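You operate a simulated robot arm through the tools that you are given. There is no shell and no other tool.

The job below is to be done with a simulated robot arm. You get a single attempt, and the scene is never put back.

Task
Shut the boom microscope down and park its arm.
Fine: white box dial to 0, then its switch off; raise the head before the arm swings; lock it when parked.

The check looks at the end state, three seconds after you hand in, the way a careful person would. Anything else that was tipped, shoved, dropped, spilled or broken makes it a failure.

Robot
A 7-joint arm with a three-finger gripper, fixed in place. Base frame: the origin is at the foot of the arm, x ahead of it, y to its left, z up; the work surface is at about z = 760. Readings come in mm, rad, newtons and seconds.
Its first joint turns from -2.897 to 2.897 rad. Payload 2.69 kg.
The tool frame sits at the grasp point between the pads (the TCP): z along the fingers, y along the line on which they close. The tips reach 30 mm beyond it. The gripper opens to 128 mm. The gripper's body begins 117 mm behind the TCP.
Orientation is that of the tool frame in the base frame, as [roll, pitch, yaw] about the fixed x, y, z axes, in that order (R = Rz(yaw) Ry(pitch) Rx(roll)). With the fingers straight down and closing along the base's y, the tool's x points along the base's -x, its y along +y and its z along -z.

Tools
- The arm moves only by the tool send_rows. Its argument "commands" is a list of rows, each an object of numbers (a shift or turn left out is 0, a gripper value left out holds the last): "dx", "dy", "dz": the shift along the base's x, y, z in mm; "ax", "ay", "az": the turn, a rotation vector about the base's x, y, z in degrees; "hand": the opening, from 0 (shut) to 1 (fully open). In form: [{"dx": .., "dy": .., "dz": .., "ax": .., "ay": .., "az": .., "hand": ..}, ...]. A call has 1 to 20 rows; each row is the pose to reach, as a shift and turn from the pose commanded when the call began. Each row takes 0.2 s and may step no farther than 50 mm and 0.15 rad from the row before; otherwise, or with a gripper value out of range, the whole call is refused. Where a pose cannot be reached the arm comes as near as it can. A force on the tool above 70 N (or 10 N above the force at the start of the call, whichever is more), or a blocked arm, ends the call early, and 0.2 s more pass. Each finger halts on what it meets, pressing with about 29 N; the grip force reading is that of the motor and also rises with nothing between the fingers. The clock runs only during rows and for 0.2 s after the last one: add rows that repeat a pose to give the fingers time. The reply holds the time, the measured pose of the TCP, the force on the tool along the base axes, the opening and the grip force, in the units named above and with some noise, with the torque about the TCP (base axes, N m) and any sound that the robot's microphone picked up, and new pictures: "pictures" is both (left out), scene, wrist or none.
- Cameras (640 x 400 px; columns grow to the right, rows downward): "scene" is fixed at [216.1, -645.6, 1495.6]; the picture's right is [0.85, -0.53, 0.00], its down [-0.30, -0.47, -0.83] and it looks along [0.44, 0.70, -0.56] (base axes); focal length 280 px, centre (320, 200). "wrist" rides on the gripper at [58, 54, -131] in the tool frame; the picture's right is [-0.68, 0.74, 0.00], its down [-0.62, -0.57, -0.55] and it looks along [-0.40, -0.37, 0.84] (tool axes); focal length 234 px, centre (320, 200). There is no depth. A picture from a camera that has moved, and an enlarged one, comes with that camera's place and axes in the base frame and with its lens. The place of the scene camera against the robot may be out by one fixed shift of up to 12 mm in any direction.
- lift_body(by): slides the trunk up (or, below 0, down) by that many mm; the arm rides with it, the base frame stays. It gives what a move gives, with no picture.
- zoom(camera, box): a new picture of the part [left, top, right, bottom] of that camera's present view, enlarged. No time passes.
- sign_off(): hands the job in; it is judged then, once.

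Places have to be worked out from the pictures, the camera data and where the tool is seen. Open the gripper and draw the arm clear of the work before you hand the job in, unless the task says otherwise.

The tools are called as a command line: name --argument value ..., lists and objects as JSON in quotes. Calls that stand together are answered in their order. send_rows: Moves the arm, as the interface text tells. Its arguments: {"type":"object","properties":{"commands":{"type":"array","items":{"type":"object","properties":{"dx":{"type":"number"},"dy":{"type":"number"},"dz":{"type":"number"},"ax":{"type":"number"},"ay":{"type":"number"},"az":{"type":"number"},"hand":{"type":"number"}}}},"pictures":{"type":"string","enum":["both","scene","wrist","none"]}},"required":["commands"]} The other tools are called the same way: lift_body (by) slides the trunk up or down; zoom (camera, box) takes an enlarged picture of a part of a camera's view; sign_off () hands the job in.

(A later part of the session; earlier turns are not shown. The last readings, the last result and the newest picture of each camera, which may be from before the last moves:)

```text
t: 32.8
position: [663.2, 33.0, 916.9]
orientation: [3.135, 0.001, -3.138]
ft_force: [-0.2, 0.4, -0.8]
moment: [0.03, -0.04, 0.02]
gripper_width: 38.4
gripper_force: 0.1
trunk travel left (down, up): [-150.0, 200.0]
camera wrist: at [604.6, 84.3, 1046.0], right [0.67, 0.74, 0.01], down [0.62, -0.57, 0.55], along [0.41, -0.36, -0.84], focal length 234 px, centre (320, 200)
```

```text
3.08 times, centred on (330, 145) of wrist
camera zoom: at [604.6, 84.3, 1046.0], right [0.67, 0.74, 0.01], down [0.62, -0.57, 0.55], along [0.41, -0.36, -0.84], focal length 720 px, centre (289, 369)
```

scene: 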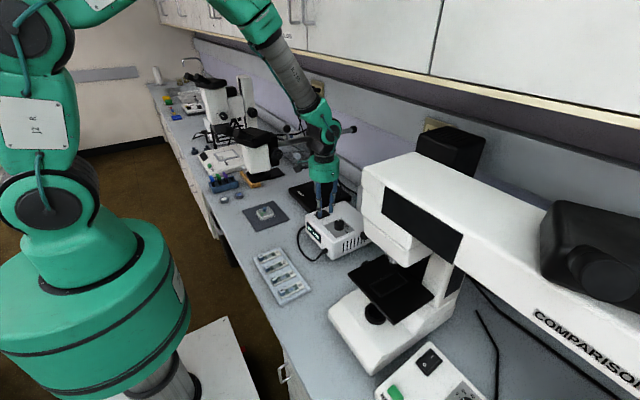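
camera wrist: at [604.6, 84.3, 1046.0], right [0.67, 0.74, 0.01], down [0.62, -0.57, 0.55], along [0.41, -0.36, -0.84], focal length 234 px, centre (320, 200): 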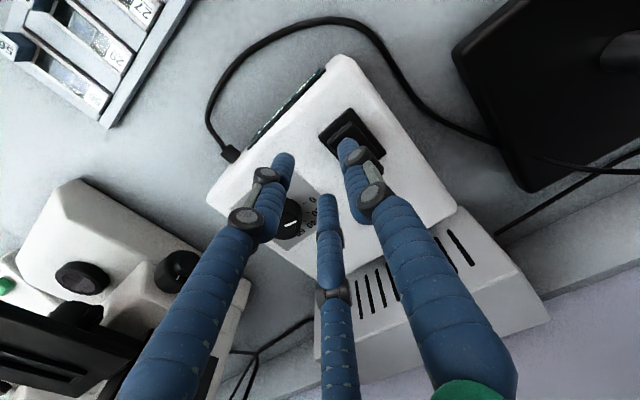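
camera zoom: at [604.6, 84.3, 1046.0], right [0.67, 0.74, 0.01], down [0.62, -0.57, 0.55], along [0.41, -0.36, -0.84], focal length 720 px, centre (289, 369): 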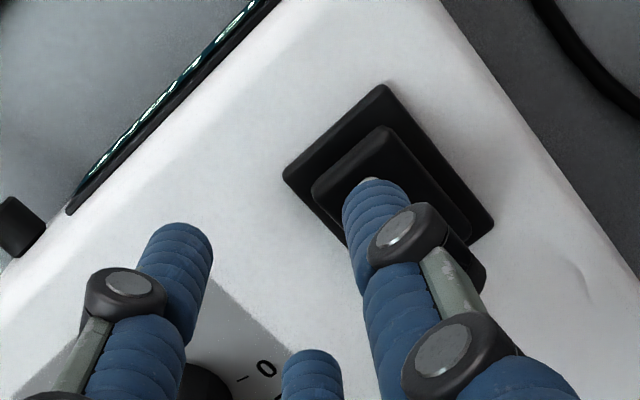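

The +y prong is over the O end and the others are over bare panel. Now I press slowly and hold, watching the force and the display.

send_rows --commands '[{"dz": -14}, {"dz": -19}, {"dz": -21}, {"dz": -22}, {"dz": -22}, {"dz": -23}, {"dz": -23}, {"dz": -24}, {"dz": -24}, {"dz": -25}, {"dz": -25}, {"dz": -26}, {"dz": -26}, {"dz": -27}, {"dz": -27}, {"dz": -28}, {"dz": -28}]' --pictures "wrist"

zoom --camera "scene" --box '[300, 180, 370, 240]'

zoom --camera "wrist" --box '[250, 80, 410, 210]'

```text
t: 35.1
position: [663.1, 33.2, 894.5]
orientation: [3.135, 0.007, -3.137]
ft_force: [-21.9, 5.9, 34.9]
moment: [1.26, 0.42, 0.72]
gripper_width: 43.3
gripper_force: 2.8
trunk travel left (down, up): [-150.0, 200.0]
stopped in row 11: the force on the tool passed its limit at 70 N (the readings are from after the stop); the commanded pose is now the measured one
camera wrist: at [603.3, 85.4, 1024.6], right [0.67, 0.74, 0.01], down [0.61, -0.57, 0.55], along [0.41, -0.36, -0.84], focal length 234 px, centre (320, 200)
```

wrist: 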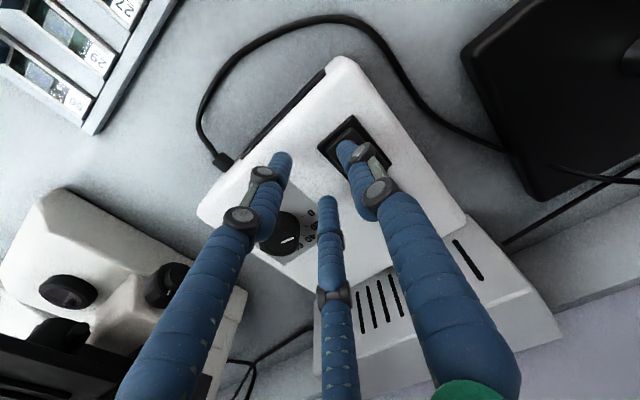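

```text
6.67 times, centred on (335, 210) of scene
camera zoom: at [216.1, -645.6, 1495.6], right [0.85, -0.53, 0.0], down [-0.3, -0.47, -0.83], along [0.44, 0.7, -0.56], focal length 1866 px, centre (220, 133)
```

zoom: 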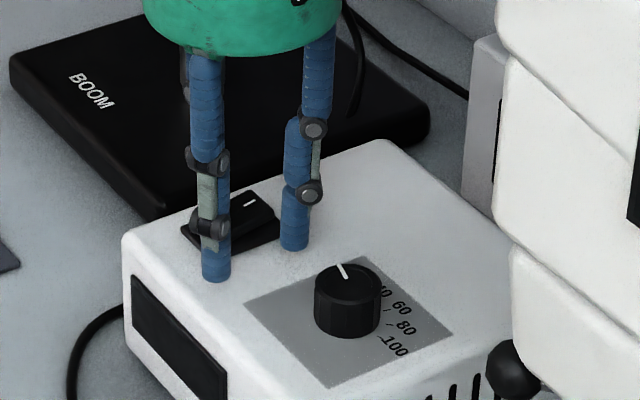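

```text
3.08 times, centred on (330, 145) of wrist
camera zoom: at [603.3, 85.4, 1024.6], right [0.67, 0.74, 0.01], down [0.61, -0.57, 0.55], along [0.41, -0.36, -0.84], focal length 720 px, centre (289, 369)
```

zoom: 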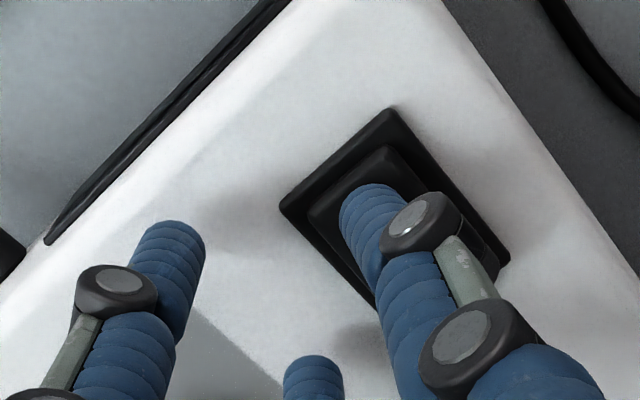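

The display goes dark again while pressed. Before releasing I'll check the rocker's tilt at the highest zoom.

zoom --camera "scene" --box '[312, 202, 334, 222]'

```text
16.00 times, centred on (323, 212) of scene
camera zoom: at [216.1, -645.6, 1495.6], right [0.85, -0.53, 0.0], down [-0.3, -0.47, -0.83], along [0.44, 0.7, -0.56], focal length 4480 px, centre (272, 8)
```

zoom: 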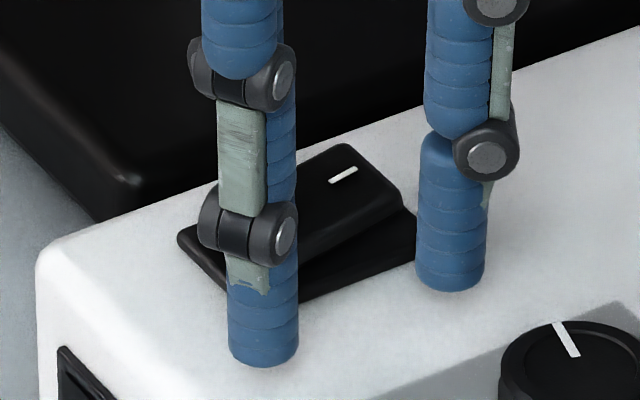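

While pressed the rocker is fully over, with the I end raised. I'll ease off straight up in small steps and watch whether it stays.

send_rows --commands '[{"dz": 1}, {"dz": 3}, {"dz": 8}]' --pictures "none"

zoom --camera "scene" --box '[304, 202, 334, 238]'

```text
t: 35.9
position: [665.8, 33.2, 900.3]
orientation: [3.135, 0.007, -3.137]
ft_force: [-0.1, 0.4, 0.7]
moment: [-0.03, -0.02, -0.01]
gripper_width: 38.3
gripper_force: 0.0
trunk travel left (down, up): [-150.0, 200.0]
```

```text
11.11 times, centred on (319, 220) of scene
camera zoom: at [216.1, -645.6, 1495.6], right [0.85, -0.53, 0.0], down [-0.3, -0.47, -0.83], along [0.44, 0.7, -0.56], focal length 3111 px, centre (331, -22)
```

zoom: 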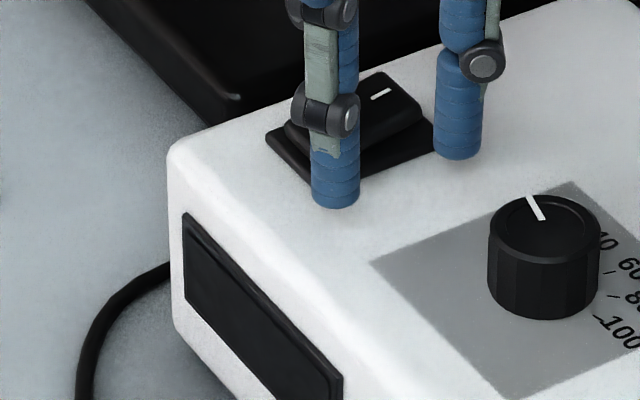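

There's no contact force now and the display is still dark. I'll lift further and wait to confirm it stays off.

send_rows --commands '[{"dz": 25}, {"dz": 60}, {"dx": -40, "dz": 80}, {"dx": -80, "dz": 100}, {"dx": -80, "dz": 100}, {"dx": -80, "dz": 100}, {"dx": -80, "dz": 100}]' --pictures "wrist"

zoom --camera "scene" --box '[304, 202, 334, 238]'

```text
t: 37.5
position: [584.3, 34.8, 1000.6]
orientation: [3.134, 0.005, -3.139]
ft_force: [1.2, -0.3, -0.6]
moment: [0.0, 0.04, 0.0]
gripper_width: 38.3
gripper_force: 0.1
trunk travel left (down, up): [-150.0, 200.0]
camera wrist: at [525.1, 85.7, 1130.3], right [0.67, 0.74, 0.01], down [0.61, -0.57, 0.55], along [0.41, -0.36, -0.84], focal length 234 px, centre (320, 200)
```

wrist: 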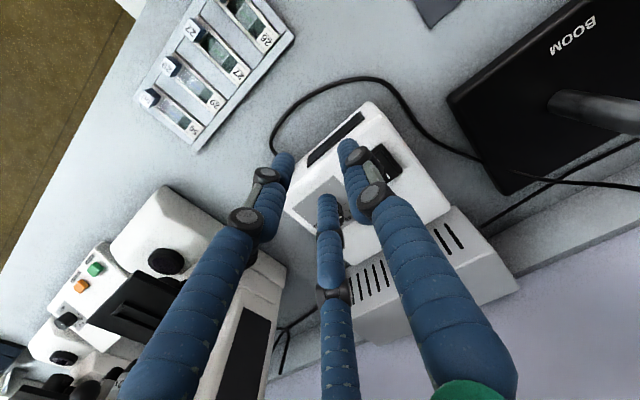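

```text
11.11 times, centred on (319, 220) of scene
camera zoom: at [216.1, -645.6, 1495.6], right [0.85, -0.53, 0.0], down [-0.3, -0.47, -0.83], along [0.44, 0.7, -0.56], focal length 3111 px, centre (331, -22)
```

zoom: 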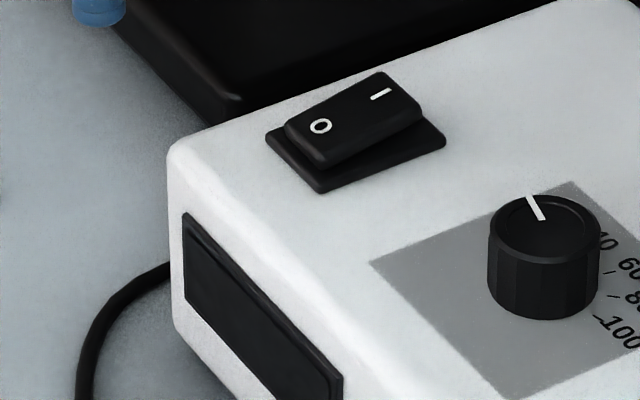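

The box is now off: O side down, display dark, dial at 0. Next is the focus knob, which needs the tool horizontal along +y, so I first check how much room there is toward the comparison microscope behind the wrist.

zoom --camera "wrist" --box '[0, 180, 300, 400]'

zoom --camera "scene" --box '[340, 120, 640, 330]'

```text
1.82 times, centred on (150, 290) of wrist
camera zoom: at [525.1, 85.7, 1130.3], right [0.67, 0.74, 0.01], down [0.61, -0.57, 0.55], along [0.41, -0.36, -0.84], focal length 426 px, centre (629, 36)
```

zoom: 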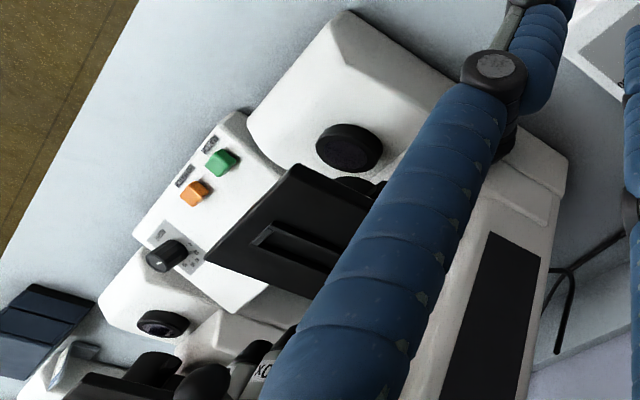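

```text
1.90 times, centred on (490, 225) of scene
camera zoom: at [216.1, -645.6, 1495.6], right [0.85, -0.53, 0.0], down [-0.3, -0.47, -0.83], along [0.44, 0.7, -0.56], focal length 533 px, centre (-4, 152)
```

zoom: 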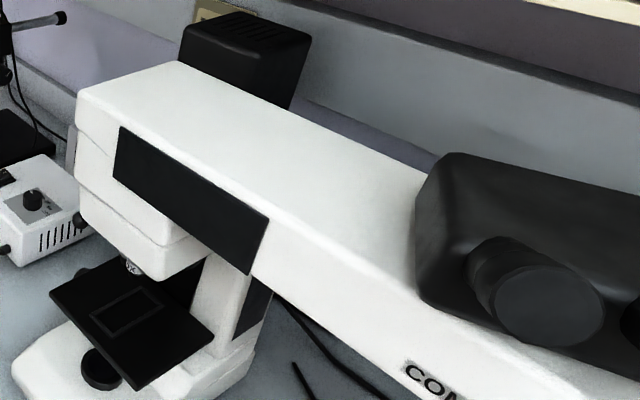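

The comparison scope's bridge ends at about y = -250, top near z = 1220, so I'll keep the wrist ahead of y = -200. I raise to about (560, 140, 1080) and tip the tool to point along +y, watching that it gets there.

send_rows --commands '[{"dx": -12, "dy": 20, "dz": 30}, {"dx": -24, "dy": 50, "dz": 60}, {"dx": -24, "dy": 80, "dz": 80}, {"dx": -24, "dy": 105, "dz": 80, "ax": 8}, {"dx": -24, "dy": 105, "dz": 80, "ax": 16}, {"dx": -24, "dy": 105, "dz": 80, "ax": 24}, {"dx": -24, "dy": 105, "dz": 80, "ax": 32}, {"dx": -24, "dy": 105, "dz": 80, "ax": 40}, {"dx": -24, "dy": 105, "dz": 80, "ax": 45}, {"dx": -24, "dy": 105, "dz": 80, "ax": 45}]' --pictures "both"

```text
t: 39.7
position: [558.9, 137.0, 1080.6]
orientation: [2.347, 0.006, 3.14]
ft_force: [0.2, 0.0, 0.0]
moment: [-0.03, -0.02, 0.01]
gripper_width: 38.3
gripper_force: 0.0
trunk travel left (down, up): [-150.0, 200.0]
camera wrist: at [501.3, 81.2, 1209.0], right [0.67, 0.52, 0.53], down [0.61, -0.79, -0.01], along [0.41, 0.34, -0.85], focal length 234 px, centre (320, 200)
```

scene: 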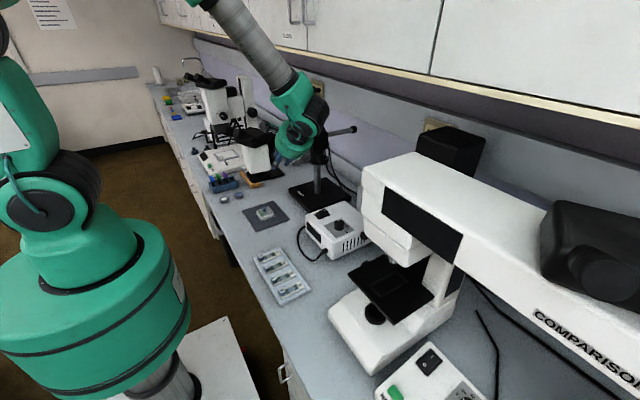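
wrist: 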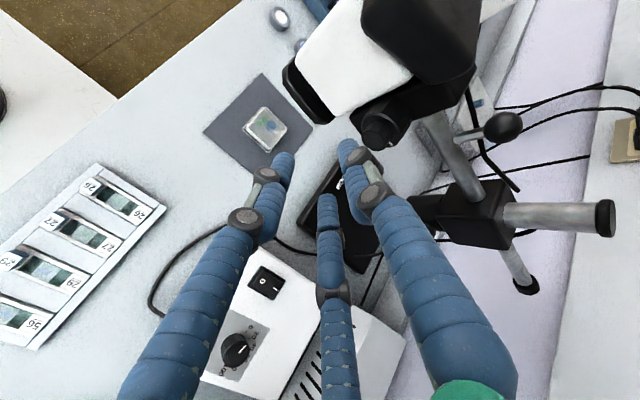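

The tool is at 45° with no trouble, and this view shows the focus knob, the ball handle, the boom and the block well. I'll zoom in on these before continuing.

zoom --camera "wrist" --box '[270, 20, 430, 160]'

zoom --camera "wrist" --box '[390, 80, 630, 310]'

```text
2.86 times, centred on (350, 90) of wrist
camera zoom: at [501.3, 81.2, 1209.0], right [0.67, 0.52, 0.53], down [0.61, -0.79, -0.01], along [0.41, 0.34, -0.85], focal length 669 px, centre (234, 514)
```

zoom: 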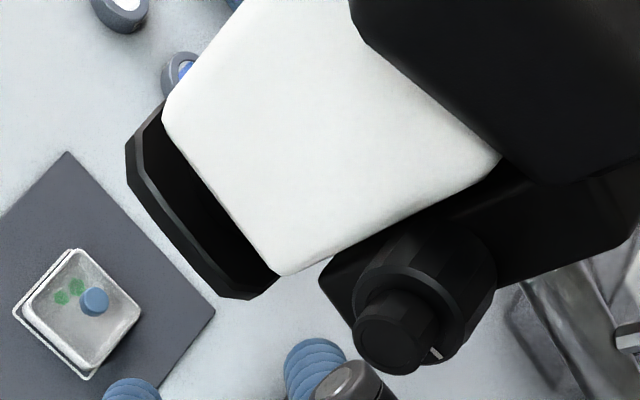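

```text
1.74 times, centred on (510, 195) of wrist
camera zoom: at [501.3, 81.2, 1209.0], right [0.67, 0.52, 0.53], down [0.61, -0.79, -0.01], along [0.41, 0.34, -0.85], focal length 407 px, centre (-10, 209)
```

zoom: 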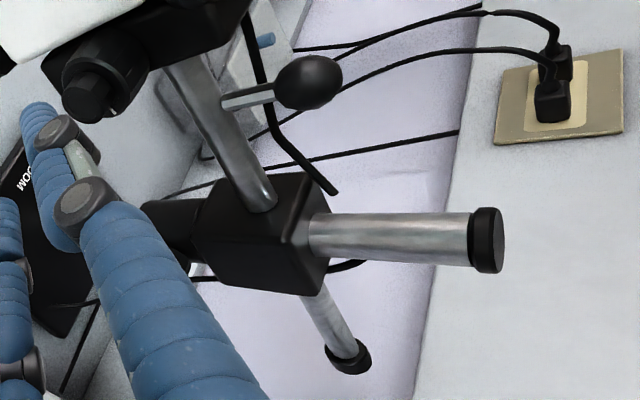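

The focus knob's small front face is near (592, 239, 1040). I'll finish tipping the tool to horizontal, staying back at y of about 120, and take a close look along its axis.

send_rows --commands '[{"dy": -5, "dz": -5, "ax": 8, "hand": 0.6}, {"dy": -10, "dz": -15, "ax": 16}, {"dy": -15, "dz": -25, "ax": 24}, {"dx": 10, "dy": -17, "dz": -35, "ax": 32}, {"dx": 20, "dy": -17, "dz": -40, "ax": 40}, {"dx": 30, "dy": -17, "dz": -40, "ax": 44.5}, {"dx": 30, "dy": -17, "dz": -40, "ax": 44.5}]' --pictures "both"

zoom --camera "wrist" --box '[240, 100, 400, 230]'

```text
t: 41.3
position: [591.6, 120.4, 1039.6]
orientation: [1.571, 0.003, 3.136]
ft_force: [1.0, 0.5, -0.8]
moment: [0.05, -0.02, 0.07]
gripper_width: 76.9
gripper_force: 0.0
trunk travel left (down, up): [-150.0, 200.0]
camera wrist: at [532.7, -10.9, 1092.3], right [0.67, 0.0, 0.74], down [0.61, -0.55, -0.56], along [0.41, 0.83, -0.37], focal length 234 px, centre (320, 200)
```

scene: 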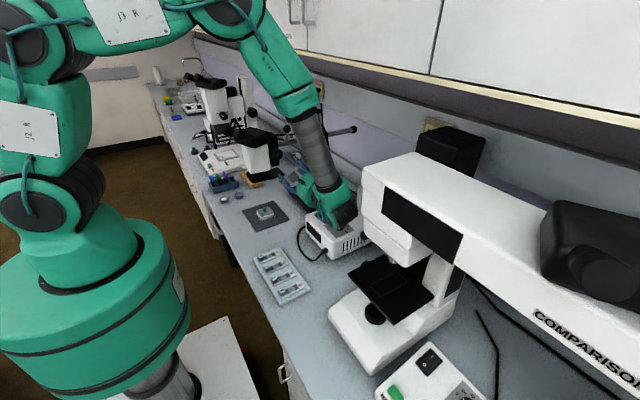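
wrist: 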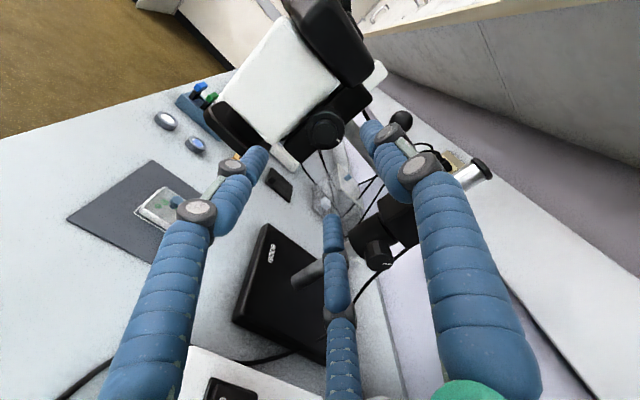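

```text
3.08 times, centred on (320, 165) of wrist
camera zoom: at [532.7, -10.9, 1092.3], right [0.67, 0.0, 0.74], down [0.61, -0.55, -0.56], along [0.41, 0.83, -0.37], focal length 720 px, centre (320, 308)
```

zoom: 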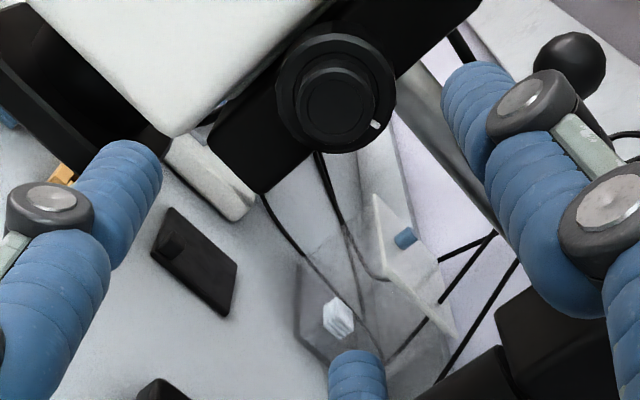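

Looking along the axis, the focus knob's centre is at about (593.5, 1047.5) in x and z, its front face at y of about 238 and the larger coarse ring behind it at y of about 255–280. I'll move in line with it and up to y = 205, still short of the knob.

send_rows --commands '[{"dx": 2, "dy": 30, "dz": 8, "hand": 0.65}, {"dx": 2, "dy": 65, "dz": 8}, {"dx": 2, "dy": 85, "dz": 8}, {"dx": 2, "dy": 85, "dz": 8}]' --pictures "both"

zoom --camera "wrist" --box '[240, 90, 400, 220]'

zoom --camera "scene" --box '[225, 110, 345, 200]'

```text
t: 42.3
position: [593.3, 205.6, 1046.6]
orientation: [1.573, 0.006, 3.136]
ft_force: [0.2, -0.8, -0.5]
moment: [-0.02, -0.02, 0.01]
gripper_width: 83.0
gripper_force: 0.0
trunk travel left (down, up): [-150.0, 200.0]
camera wrist: at [533.7, 74.1, 1100.5], right [0.67, 0.0, 0.74], down [0.61, -0.55, -0.56], along [0.41, 0.83, -0.37], focal length 234 px, centre (320, 200)
```

scene: 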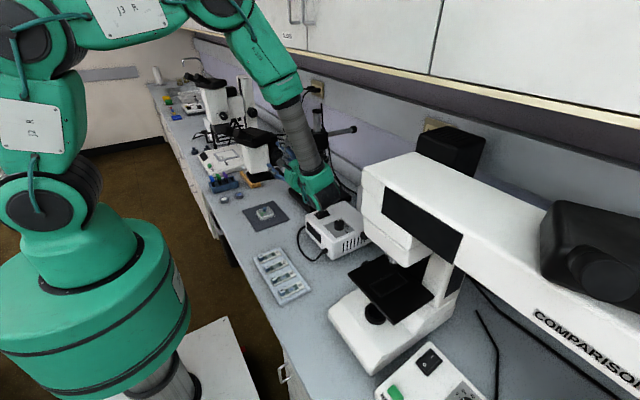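
wrist: 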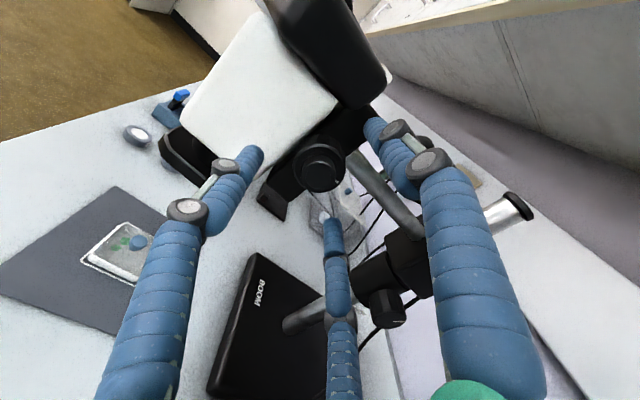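

```text
3.08 times, centred on (320, 155) of wrist
camera zoom: at [533.7, 74.1, 1100.5], right [0.67, 0.0, 0.74], down [0.61, -0.55, -0.56], along [0.41, 0.83, -0.37], focal length 720 px, centre (320, 338)
```

zoom: 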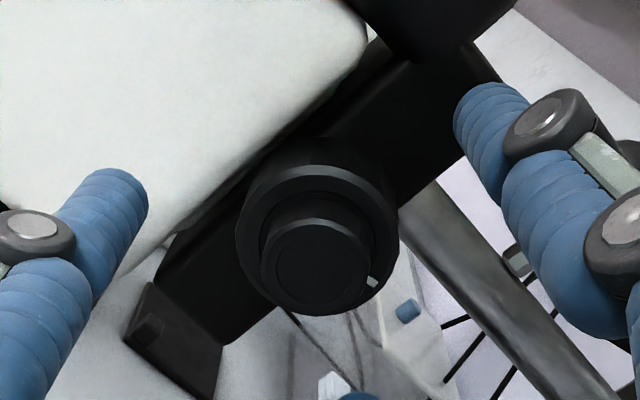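

```text
4.44 times, centred on (285, 155) of scene
camera zoom: at [216.1, -645.6, 1495.6], right [0.85, -0.53, 0.0], down [-0.3, -0.47, -0.83], along [0.44, 0.7, -0.56], focal length 1244 px, centre (476, 400)
```

zoom: 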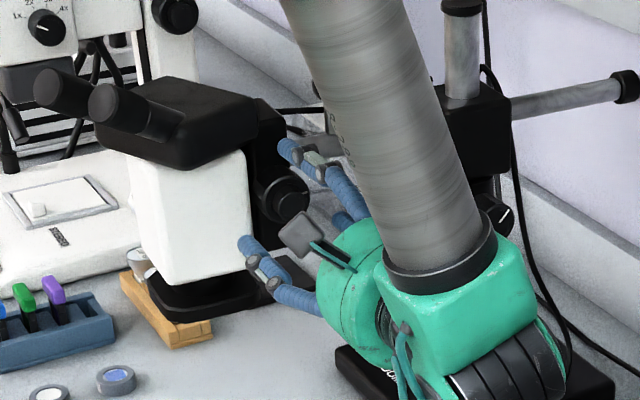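

The knob axis is nearer (595.5, 1045.5). The white head body may start close behind the coarse ring, so I'll grip only the small front part, with the tips stopping just short of the ring, and turn a little to see whether it drives the head.

send_rows --commands '[{"dx": 2, "dz": -1, "hand": 0.45}, {"dx": 2, "dy": 5, "dz": -1}, {"dx": 2, "dy": 10, "dz": -1}, {"dx": 2, "dy": 10, "dz": -1, "hand": 0.1}, {"dx": 2, "dy": 10, "dz": -1}, {"dx": 2, "dy": 10, "dz": -1}]' --pictures "wrist"

zoom --camera "wrist" --box '[240, 90, 400, 220]'

zoom --camera "scene" --box '[235, 120, 305, 190]'

```text
t: 43.7
position: [594.9, 216.8, 1046.5]
orientation: [1.573, 0.002, 3.136]
ft_force: [1.8, 1.0, -9.2]
moment: [-0.29, -0.05, -0.11]
gripper_width: 44.3
gripper_force: 23.4
trunk travel left (down, up): [-150.0, 200.0]
camera wrist: at [535.8, 85.0, 1099.1], right [0.67, 0.0, 0.74], down [0.61, -0.55, -0.56], along [0.41, 0.83, -0.37], focal length 234 px, centre (320, 200)
```

wrist: 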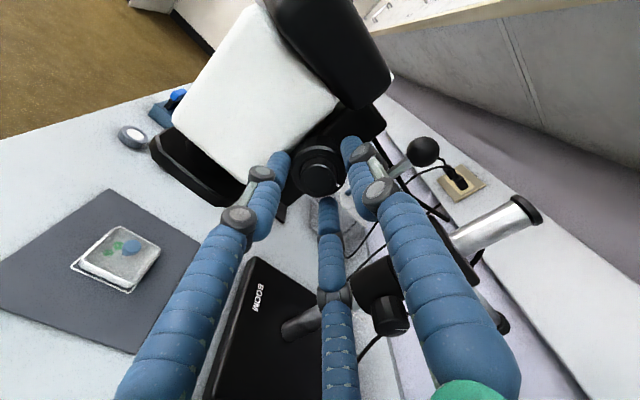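

```text
3.08 times, centred on (320, 155) of wrist
camera zoom: at [535.8, 85.0, 1099.1], right [0.67, 0.0, 0.74], down [0.61, -0.55, -0.56], along [0.41, 0.83, -0.37], focal length 720 px, centre (320, 338)
```

zoom: 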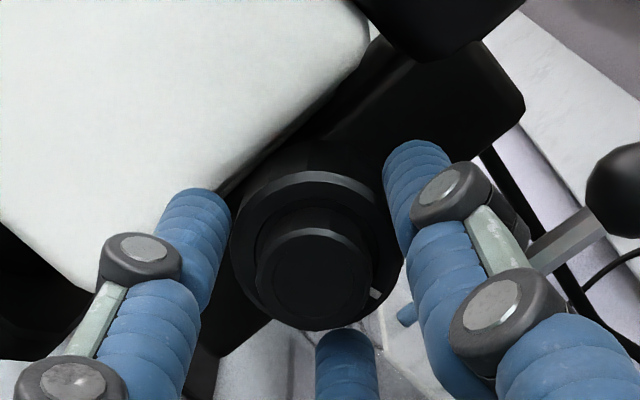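

```text
5.71 times, centred on (270, 155) of scene
camera zoom: at [216.1, -645.6, 1495.6], right [0.85, -0.53, 0.0], down [-0.3, -0.47, -0.83], along [0.44, 0.7, -0.56], focal length 1600 px, centre (606, 457)
```

zoom: 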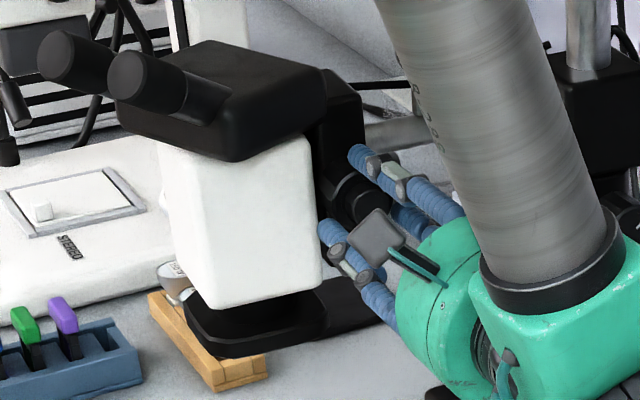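

The grip stopped at 44.3 mm, which is the coarse ring's diameter, so the tips are on the ring. I'll turn about the y axis by 16° and see which way the head moves.

send_rows --commands '[{"ay": 4}, {"ay": 8}, {"ay": 12}, {"ay": 16}, {"ay": 16}]' --pictures "wrist"

zoom --camera "wrist" --box '[240, 90, 400, 220]'

zoom --camera "scene" --box '[235, 120, 305, 190]'

```text
t: 44.9
position: [595.3, 215.4, 1045.7]
orientation: [1.576, -0.278, 3.135]
ft_force: [3.4, -1.4, -27.2]
moment: [-0.9, 0.0, -0.27]
gripper_width: 43.9
gripper_force: 23.4
trunk travel left (down, up): [-150.0, 200.0]
camera wrist: at [553.2, 85.2, 1113.4], right [0.85, 0.0, 0.52], down [0.43, -0.55, -0.71], along [0.29, 0.83, -0.47], focal length 234 px, centre (320, 200)
```

wrist: 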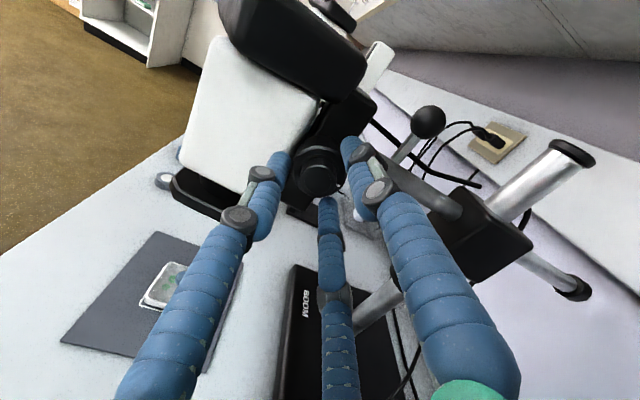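

```text
3.08 times, centred on (320, 155) of wrist
camera zoom: at [553.2, 85.2, 1113.4], right [0.85, 0.0, 0.52], down [0.43, -0.55, -0.71], along [0.29, 0.83, -0.47], focal length 720 px, centre (320, 338)
```

zoom: 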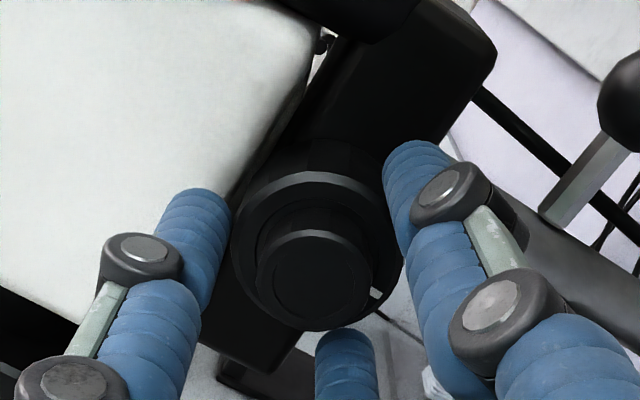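

```text
5.71 times, centred on (270, 155) of scene
camera zoom: at [216.1, -645.6, 1495.6], right [0.85, -0.53, 0.0], down [-0.3, -0.47, -0.83], along [0.44, 0.7, -0.56], focal length 1600 px, centre (606, 457)
```

zoom: 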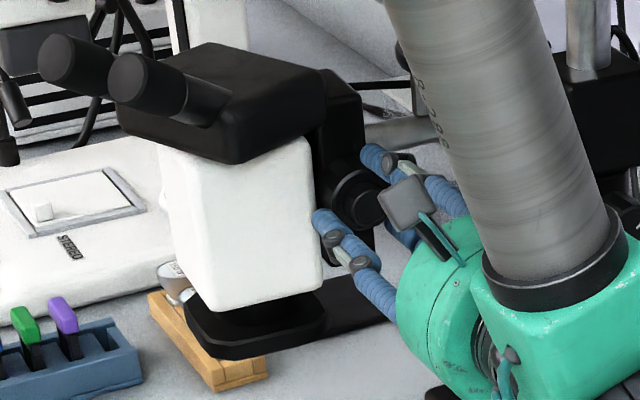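

The knob turns with the hand, and turning +16° about y lowered the head slightly (about 1 mm, with the knob pulling down). The raise direction is therefore negative; I'll turn the other way by 48°, letting the hand follow up a little.

send_rows --commands '[{"ay": -6, "dz": 0}, {"ay": -12, "dz": 0}, {"ay": -18, "dz": 0.5}, {"ay": -24, "dz": 1}, {"ay": -30, "dz": 1.5}, {"ay": -36, "dz": 2}, {"ay": -42, "dz": 2.5}, {"ay": -48, "dz": 3}, {"ay": -48, "dz": 3}]' --pictures "wrist"

zoom --camera "wrist" --box '[240, 90, 400, 220]'

zoom --camera "scene" --box '[235, 120, 305, 190]'

```text
t: 46.9
position: [591.4, 216.3, 1048.8]
orientation: [1.569, 0.561, 3.138]
ft_force: [-31.1, -7.6, -41.8]
moment: [-1.26, 0.26, 1.12]
gripper_width: 47.2
gripper_force: 25.6
trunk travel left (down, up): [-150.0, 200.0]
camera wrist: at [514.5, 84.8, 1062.3], right [0.18, 0.0, 0.98], down [0.82, -0.55, -0.15], along [0.54, 0.83, -0.1], focal length 234 px, centre (320, 200)
```

wrist: 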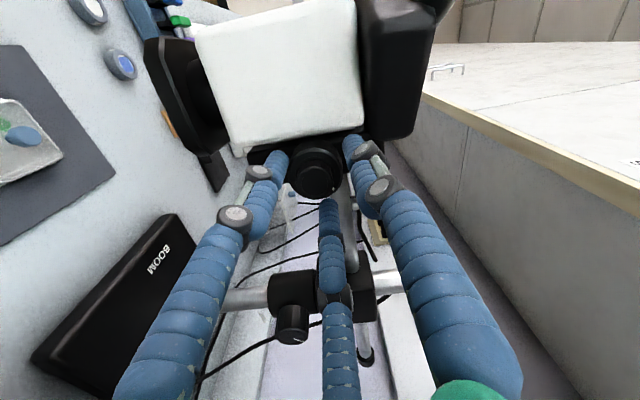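

```text
3.08 times, centred on (320, 155) of wrist
camera zoom: at [514.5, 84.8, 1062.3], right [0.18, 0.0, 0.98], down [0.82, -0.55, -0.15], along [0.54, 0.83, -0.1], focal length 720 px, centre (320, 338)
```

zoom: 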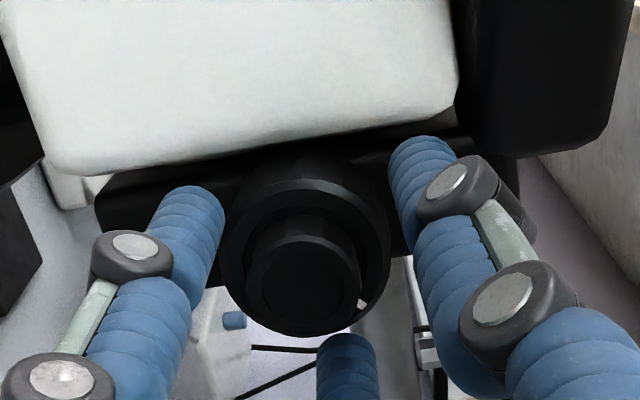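

```text
5.71 times, centred on (270, 155) of scene
camera zoom: at [216.1, -645.6, 1495.6], right [0.85, -0.53, 0.0], down [-0.3, -0.47, -0.83], along [0.44, 0.7, -0.56], focal length 1600 px, centre (606, 457)
```

zoom: 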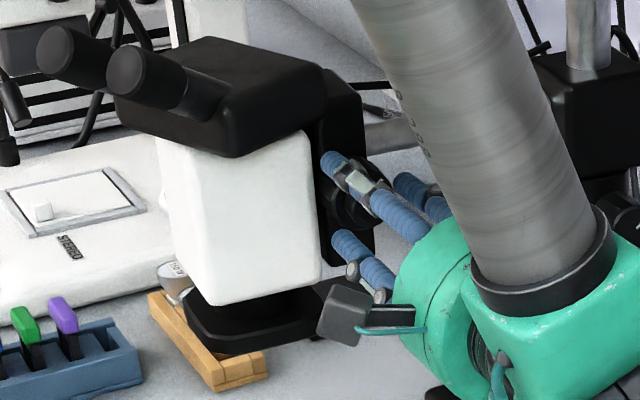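

Turning -48° raised the head by roughly 5 mm, about 0.1 mm per degree, and the knob stays fixed on its bracket. The grip is now off-centre (47 mm wide, with side load), so I'll release, back off 12 mm and re-measure the knob's centre.

send_rows --commands '[{"hand": 0.5}, {"hand": 0.5, "dz": -2.5}, {"dy": -12, "dz": -2.5}, {"dy": -12, "dz": -2.5}]' --pictures "wrist"

zoom --camera "wrist" --box '[240, 90, 400, 220]'

zoom --camera "scene" --box '[235, 120, 305, 190]'

```text
t: 47.9
position: [594.7, 203.5, 1048.6]
orientation: [1.569, 0.561, 3.135]
ft_force: [-0.4, 0.2, 0.5]
moment: [0.03, -0.01, 0.02]
gripper_width: 63.9
gripper_force: 0.0
trunk travel left (down, up): [-150.0, 200.0]
camera wrist: at [516.6, 72.3, 1061.8], right [0.18, 0.0, 0.98], down [0.82, -0.55, -0.15], along [0.54, 0.83, -0.1], focal length 234 px, centre (320, 200)
```

wrist: 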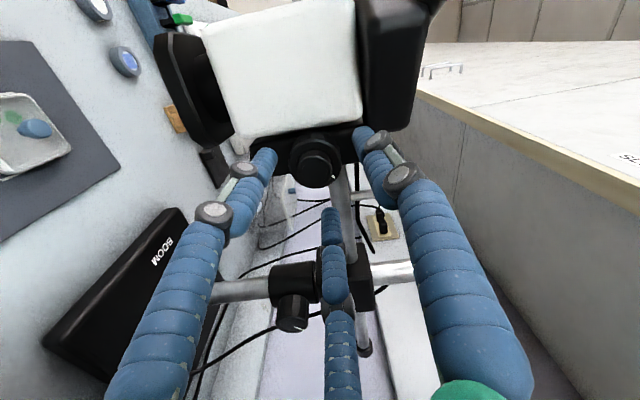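

```text
3.08 times, centred on (320, 155) of wrist
camera zoom: at [516.6, 72.3, 1061.8], right [0.18, 0.0, 0.98], down [0.82, -0.55, -0.15], along [0.54, 0.83, -0.1], focal length 720 px, centre (320, 338)
```

zoom: 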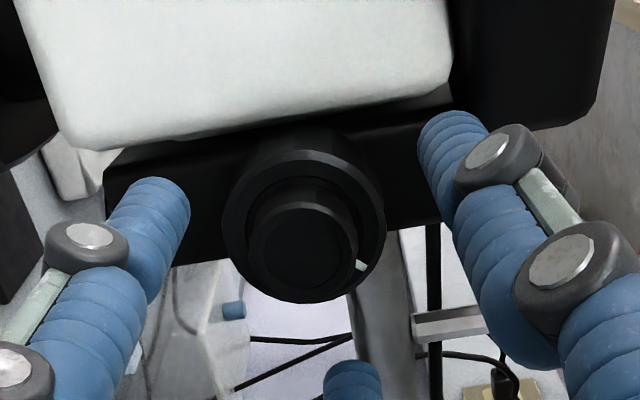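

```text
5.71 times, centred on (270, 155) of scene
camera zoom: at [216.1, -645.6, 1495.6], right [0.85, -0.53, 0.0], down [-0.3, -0.47, -0.83], along [0.44, 0.7, -0.56], focal length 1600 px, centre (606, 457)
```

zoom: 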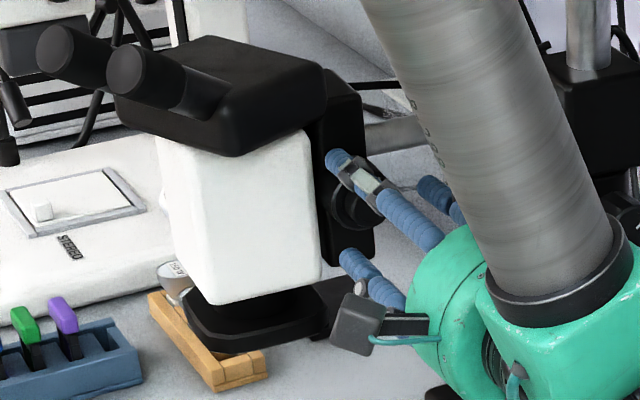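

The knob centre is about (594, 1045), so I need about 3.5 mm down. I'll rotate the hand back the other way to about +58° in the open position, still 12 mm back, ready for a long raising stroke.

send_rows --commands '[{"dz": -3.5, "ay": 8}, {"dz": -3.5, "ay": 16}, {"dz": -3.5, "ay": 24}, {"dz": -3.5, "ay": 32}, {"dz": -3.5, "ay": 40}, {"dz": -3.5, "ay": 48}, {"dz": -3.5, "ay": 56}, {"dz": -3.5, "ay": 64}, {"dz": -3.5, "ay": 72}, {"dz": -3.5, "ay": 80}, {"dz": -3.5, "ay": 88}, {"dz": -3.5, "ay": 90}, {"dz": -3.5, "ay": 90}]' --pictures "both"

zoom --camera "wrist" --box '[240, 90, 400, 220]'

```text
t: 50.7
position: [593.8, 205.0, 1046.0]
orientation: [1.582, -1.01, 3.131]
ft_force: [0.0, 0.0, 0.4]
moment: [0.0, 0.03, 0.01]
gripper_width: 64.1
gripper_force: 0.0
trunk travel left (down, up): [-150.0, 200.0]
camera wrist: at [608.8, 72.8, 1122.7], right [0.98, 0.0, -0.18], down [-0.15, -0.55, -0.82], along [-0.1, 0.83, -0.54], focal length 234 px, centre (320, 200)
```

scene: 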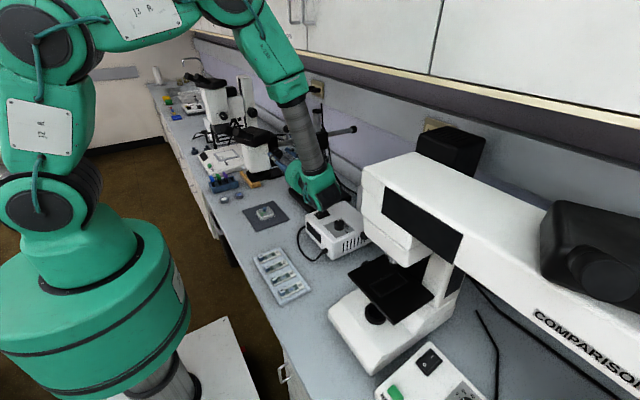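
wrist: 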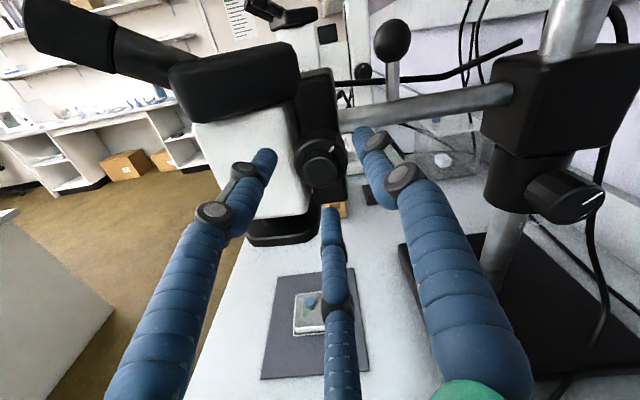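

```text
3.08 times, centred on (320, 155) of wrist
camera zoom: at [608.8, 72.8, 1122.7], right [0.98, 0.0, -0.18], down [-0.15, -0.55, -0.82], along [-0.1, 0.83, -0.54], focal length 720 px, centre (320, 338)
```

zoom: 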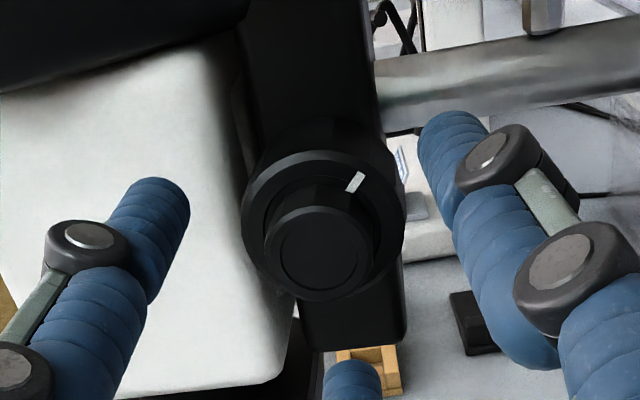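

This upright view shows the knob within 1–2 mm of the tool axis, and the white head's near face is back at y of about 284, so there's room for a deeper grip. I'll advance 20 mm, close on the ring, and turn -56°.

send_rows --commands '[{"dy": 10}, {"dy": 20}, {"dy": 20, "hand": 0.1}, {"dy": 20}, {"dy": 20}, {"dy": 20, "ay": -8}, {"dy": 20, "ay": -16}, {"dy": 20, "ay": -24}, {"dy": 20, "ay": -32}, {"dy": 20, "ay": -40}, {"dy": 20, "ay": -48}, {"dy": 20, "ay": -56}, {"dy": 20, "ay": -56}]' --pictures "wrist"

zoom --camera "wrist" --box '[240, 90, 400, 220]'

zoom --camera "scene" --box '[235, 120, 305, 190]'

```text
t: 53.5
position: [595.2, 223.0, 1044.3]
orientation: [1.572, -0.03, 3.134]
ft_force: [18.7, 2.3, 17.3]
moment: [0.53, 0.83, -0.88]
gripper_width: 43.3
gripper_force: 44.8
trunk travel left (down, up): [-150.0, 200.0]
camera wrist: at [537.8, 92.5, 1099.4], right [0.7, 0.0, 0.72], down [0.6, -0.55, -0.58], along [0.4, 0.83, -0.38], focal length 234 px, centre (320, 200)
```

wrist: 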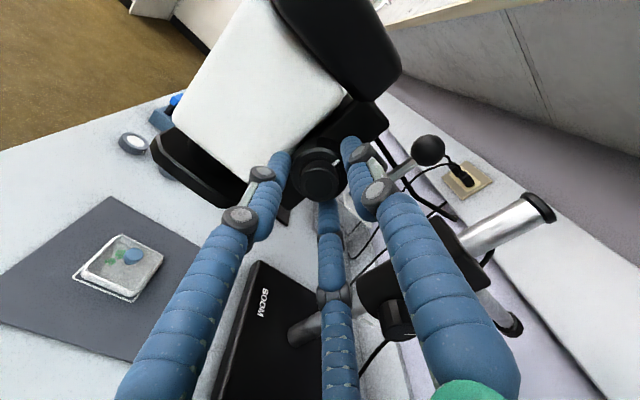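

```text
3.08 times, centred on (320, 155) of wrist
camera zoom: at [537.8, 92.5, 1099.4], right [0.7, 0.0, 0.72], down [0.6, -0.55, -0.58], along [0.4, 0.83, -0.38], focal length 720 px, centre (320, 338)
```

zoom: 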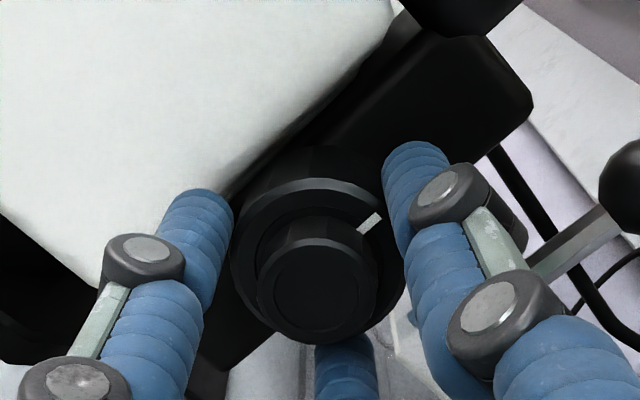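

```text
5.71 times, centred on (270, 155) of scene
camera zoom: at [216.1, -645.6, 1495.6], right [0.85, -0.53, 0.0], down [-0.3, -0.47, -0.83], along [0.44, 0.7, -0.56], focal length 1600 px, centre (606, 457)
```

zoom: 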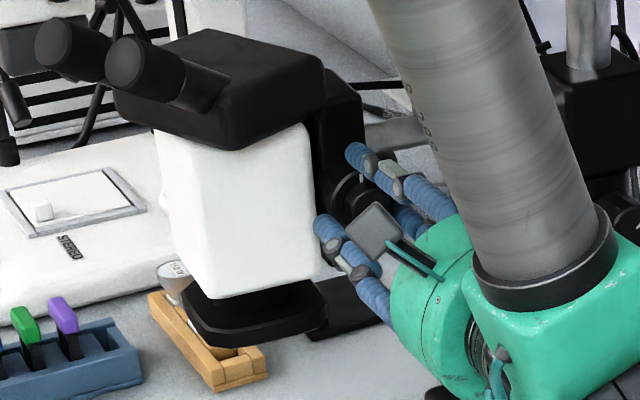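

The head rises steadily (another 6 mm) with a good 43 mm grip. I'll continue the stroke another -56°.

send_rows --commands '[{"ay": -8}, {"ay": -16}, {"ay": -24}, {"ay": -32}, {"ay": -40}, {"ay": -48}, {"ay": -56}, {"ay": -56}]' --pictures "wrist"

zoom --camera "scene" --box '[235, 120, 305, 190]'

```text
t: 55.3
position: [593.5, 223.9, 1045.5]
orientation: [1.564, 0.948, 3.131]
ft_force: [20.1, -2.5, 21.9]
moment: [0.48, 0.49, -0.96]
gripper_width: 43.0
gripper_force: 44.8
trunk travel left (down, up): [-150.0, 200.0]
camera wrist: at [516.9, 92.3, 1027.1], right [-0.2, 0.0, 0.98], down [0.82, -0.55, 0.17], along [0.54, 0.83, 0.12], focal length 234 px, centre (320, 200)
```

wrist: 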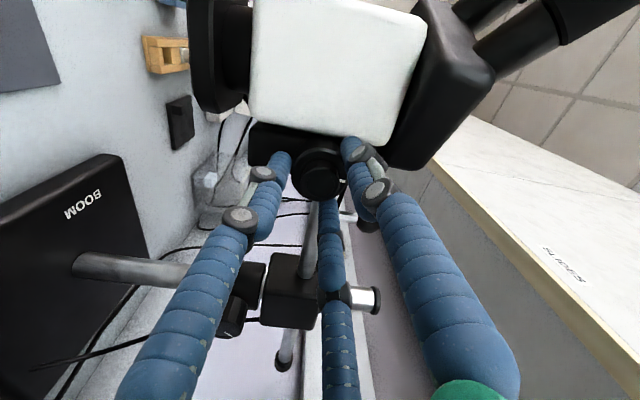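

```text
5.71 times, centred on (270, 155) of scene
camera zoom: at [216.1, -645.6, 1495.6], right [0.85, -0.53, 0.0], down [-0.3, -0.47, -0.83], along [0.44, 0.7, -0.56], focal length 1600 px, centre (606, 457)
```

zoom: 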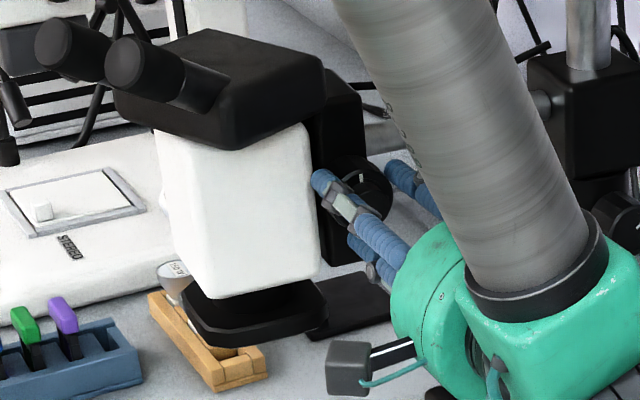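

The head doesn't seem to have risen in this half of the stroke. I'll check whether the knob slipped in the grip or reached its end.

zoom --camera "wrist" --box '[240, 90, 400, 220]'

zoom --camera "scene" --box '[262, 132, 292, 165]'

```text
3.08 times, centred on (320, 155) of wrist
camera zoom: at [516.9, 92.3, 1027.1], right [-0.2, 0.0, 0.98], down [0.82, -0.55, 0.17], along [0.54, 0.83, 0.12], focal length 720 px, centre (320, 338)
```

zoom: 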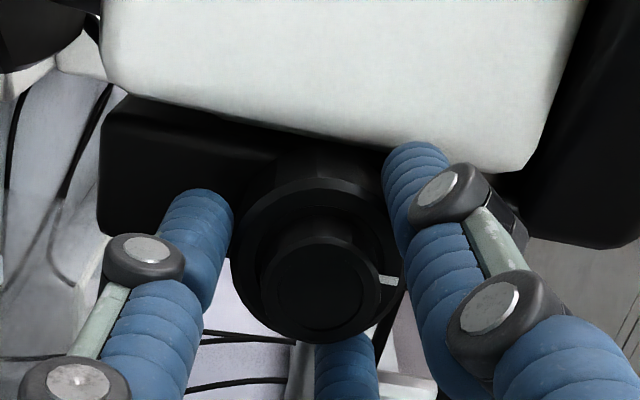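

```text
12.12 times, centred on (277, 148) of scene
camera zoom: at [216.1, -645.6, 1495.6], right [0.85, -0.53, 0.0], down [-0.3, -0.47, -0.83], along [0.44, 0.7, -0.56], focal length 3394 px, centre (841, 824)
```

zoom: 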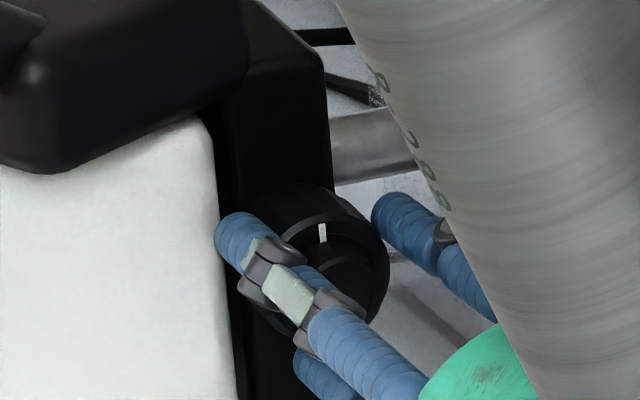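

The tick has stopped at about 94°, roughly 88° from where it began, and the hand slipped on at a torque of about 0.5 N m. That looks like the top stop. To be sure, I'll re-grip fresh and try once more.

send_rows --commands '[{"hand": 0.5}, {"hand": 0.5}, {"dy": -10}, {"dy": -10, "ay": 8}, {"dy": -10, "ay": 16}, {"dy": -10, "ay": 24}, {"dy": -10, "ay": 32}, {"dy": -10, "ay": 40}, {"dy": -10, "ay": 48}, {"dy": -10, "ay": 56}, {"dy": -10, "ay": 64}, {"dy": -10, "ay": 72}, {"dy": -10, "ay": 80}, {"dy": -10, "ay": 88}, {"dy": -10, "ay": 92}, {"dy": -10, "ay": 92}]' --pictures "wrist"

zoom --camera "wrist" --box '[240, 90, 400, 220]'

zoom --camera "scene" --box '[235, 120, 305, 190]'

```text
t: 58.7
position: [594.5, 214.9, 1044.2]
orientation: [1.577, -0.661, 3.135]
ft_force: [-0.2, 0.8, 0.6]
moment: [-0.01, -0.01, -0.02]
gripper_width: 63.9
gripper_force: 0.0
trunk travel left (down, up): [-150.0, 200.0]
camera wrist: at [581.5, 82.9, 1122.3], right [0.99, 0.0, 0.17], down [0.14, -0.55, -0.82], along [0.09, 0.83, -0.55], focal length 234 px, centre (320, 200)
```

wrist: 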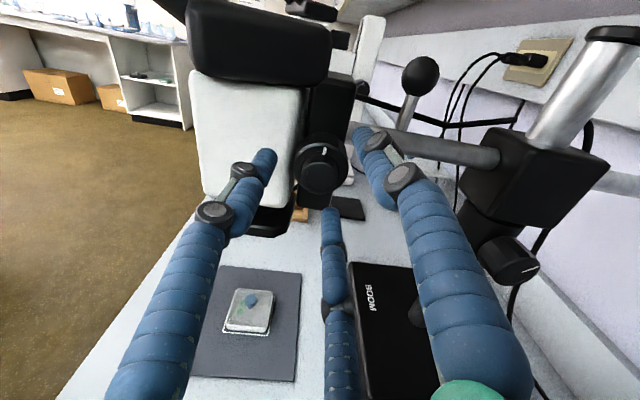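

```text
3.08 times, centred on (320, 155) of wrist
camera zoom: at [581.5, 82.9, 1122.3], right [0.99, 0.0, 0.17], down [0.14, -0.55, -0.82], along [0.09, 0.83, -0.55], focal length 720 px, centre (320, 338)
```

zoom: 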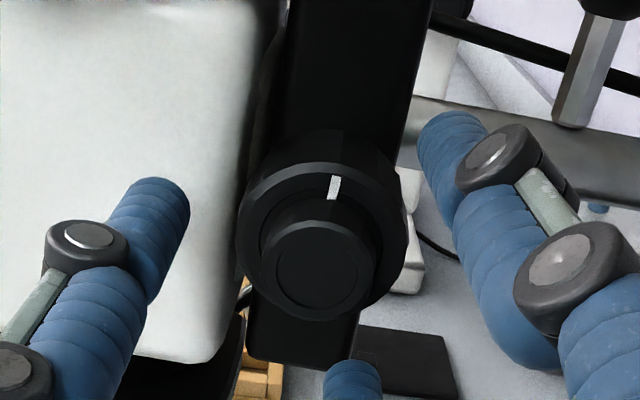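

```text
5.71 times, centred on (270, 155) of scene
camera zoom: at [216.1, -645.6, 1495.6], right [0.85, -0.53, 0.0], down [-0.3, -0.47, -0.83], along [0.44, 0.7, -0.56], focal length 1600 px, centre (606, 457)
```

zoom: 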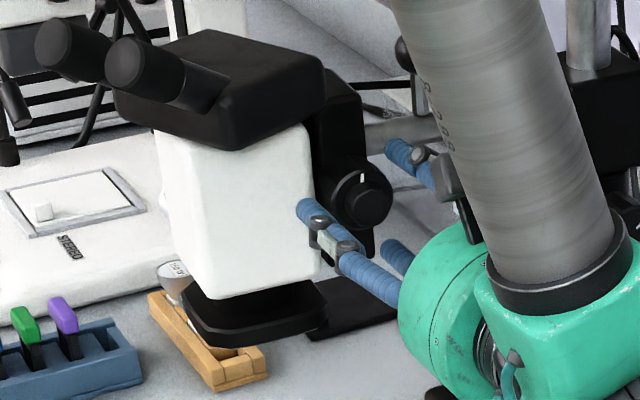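

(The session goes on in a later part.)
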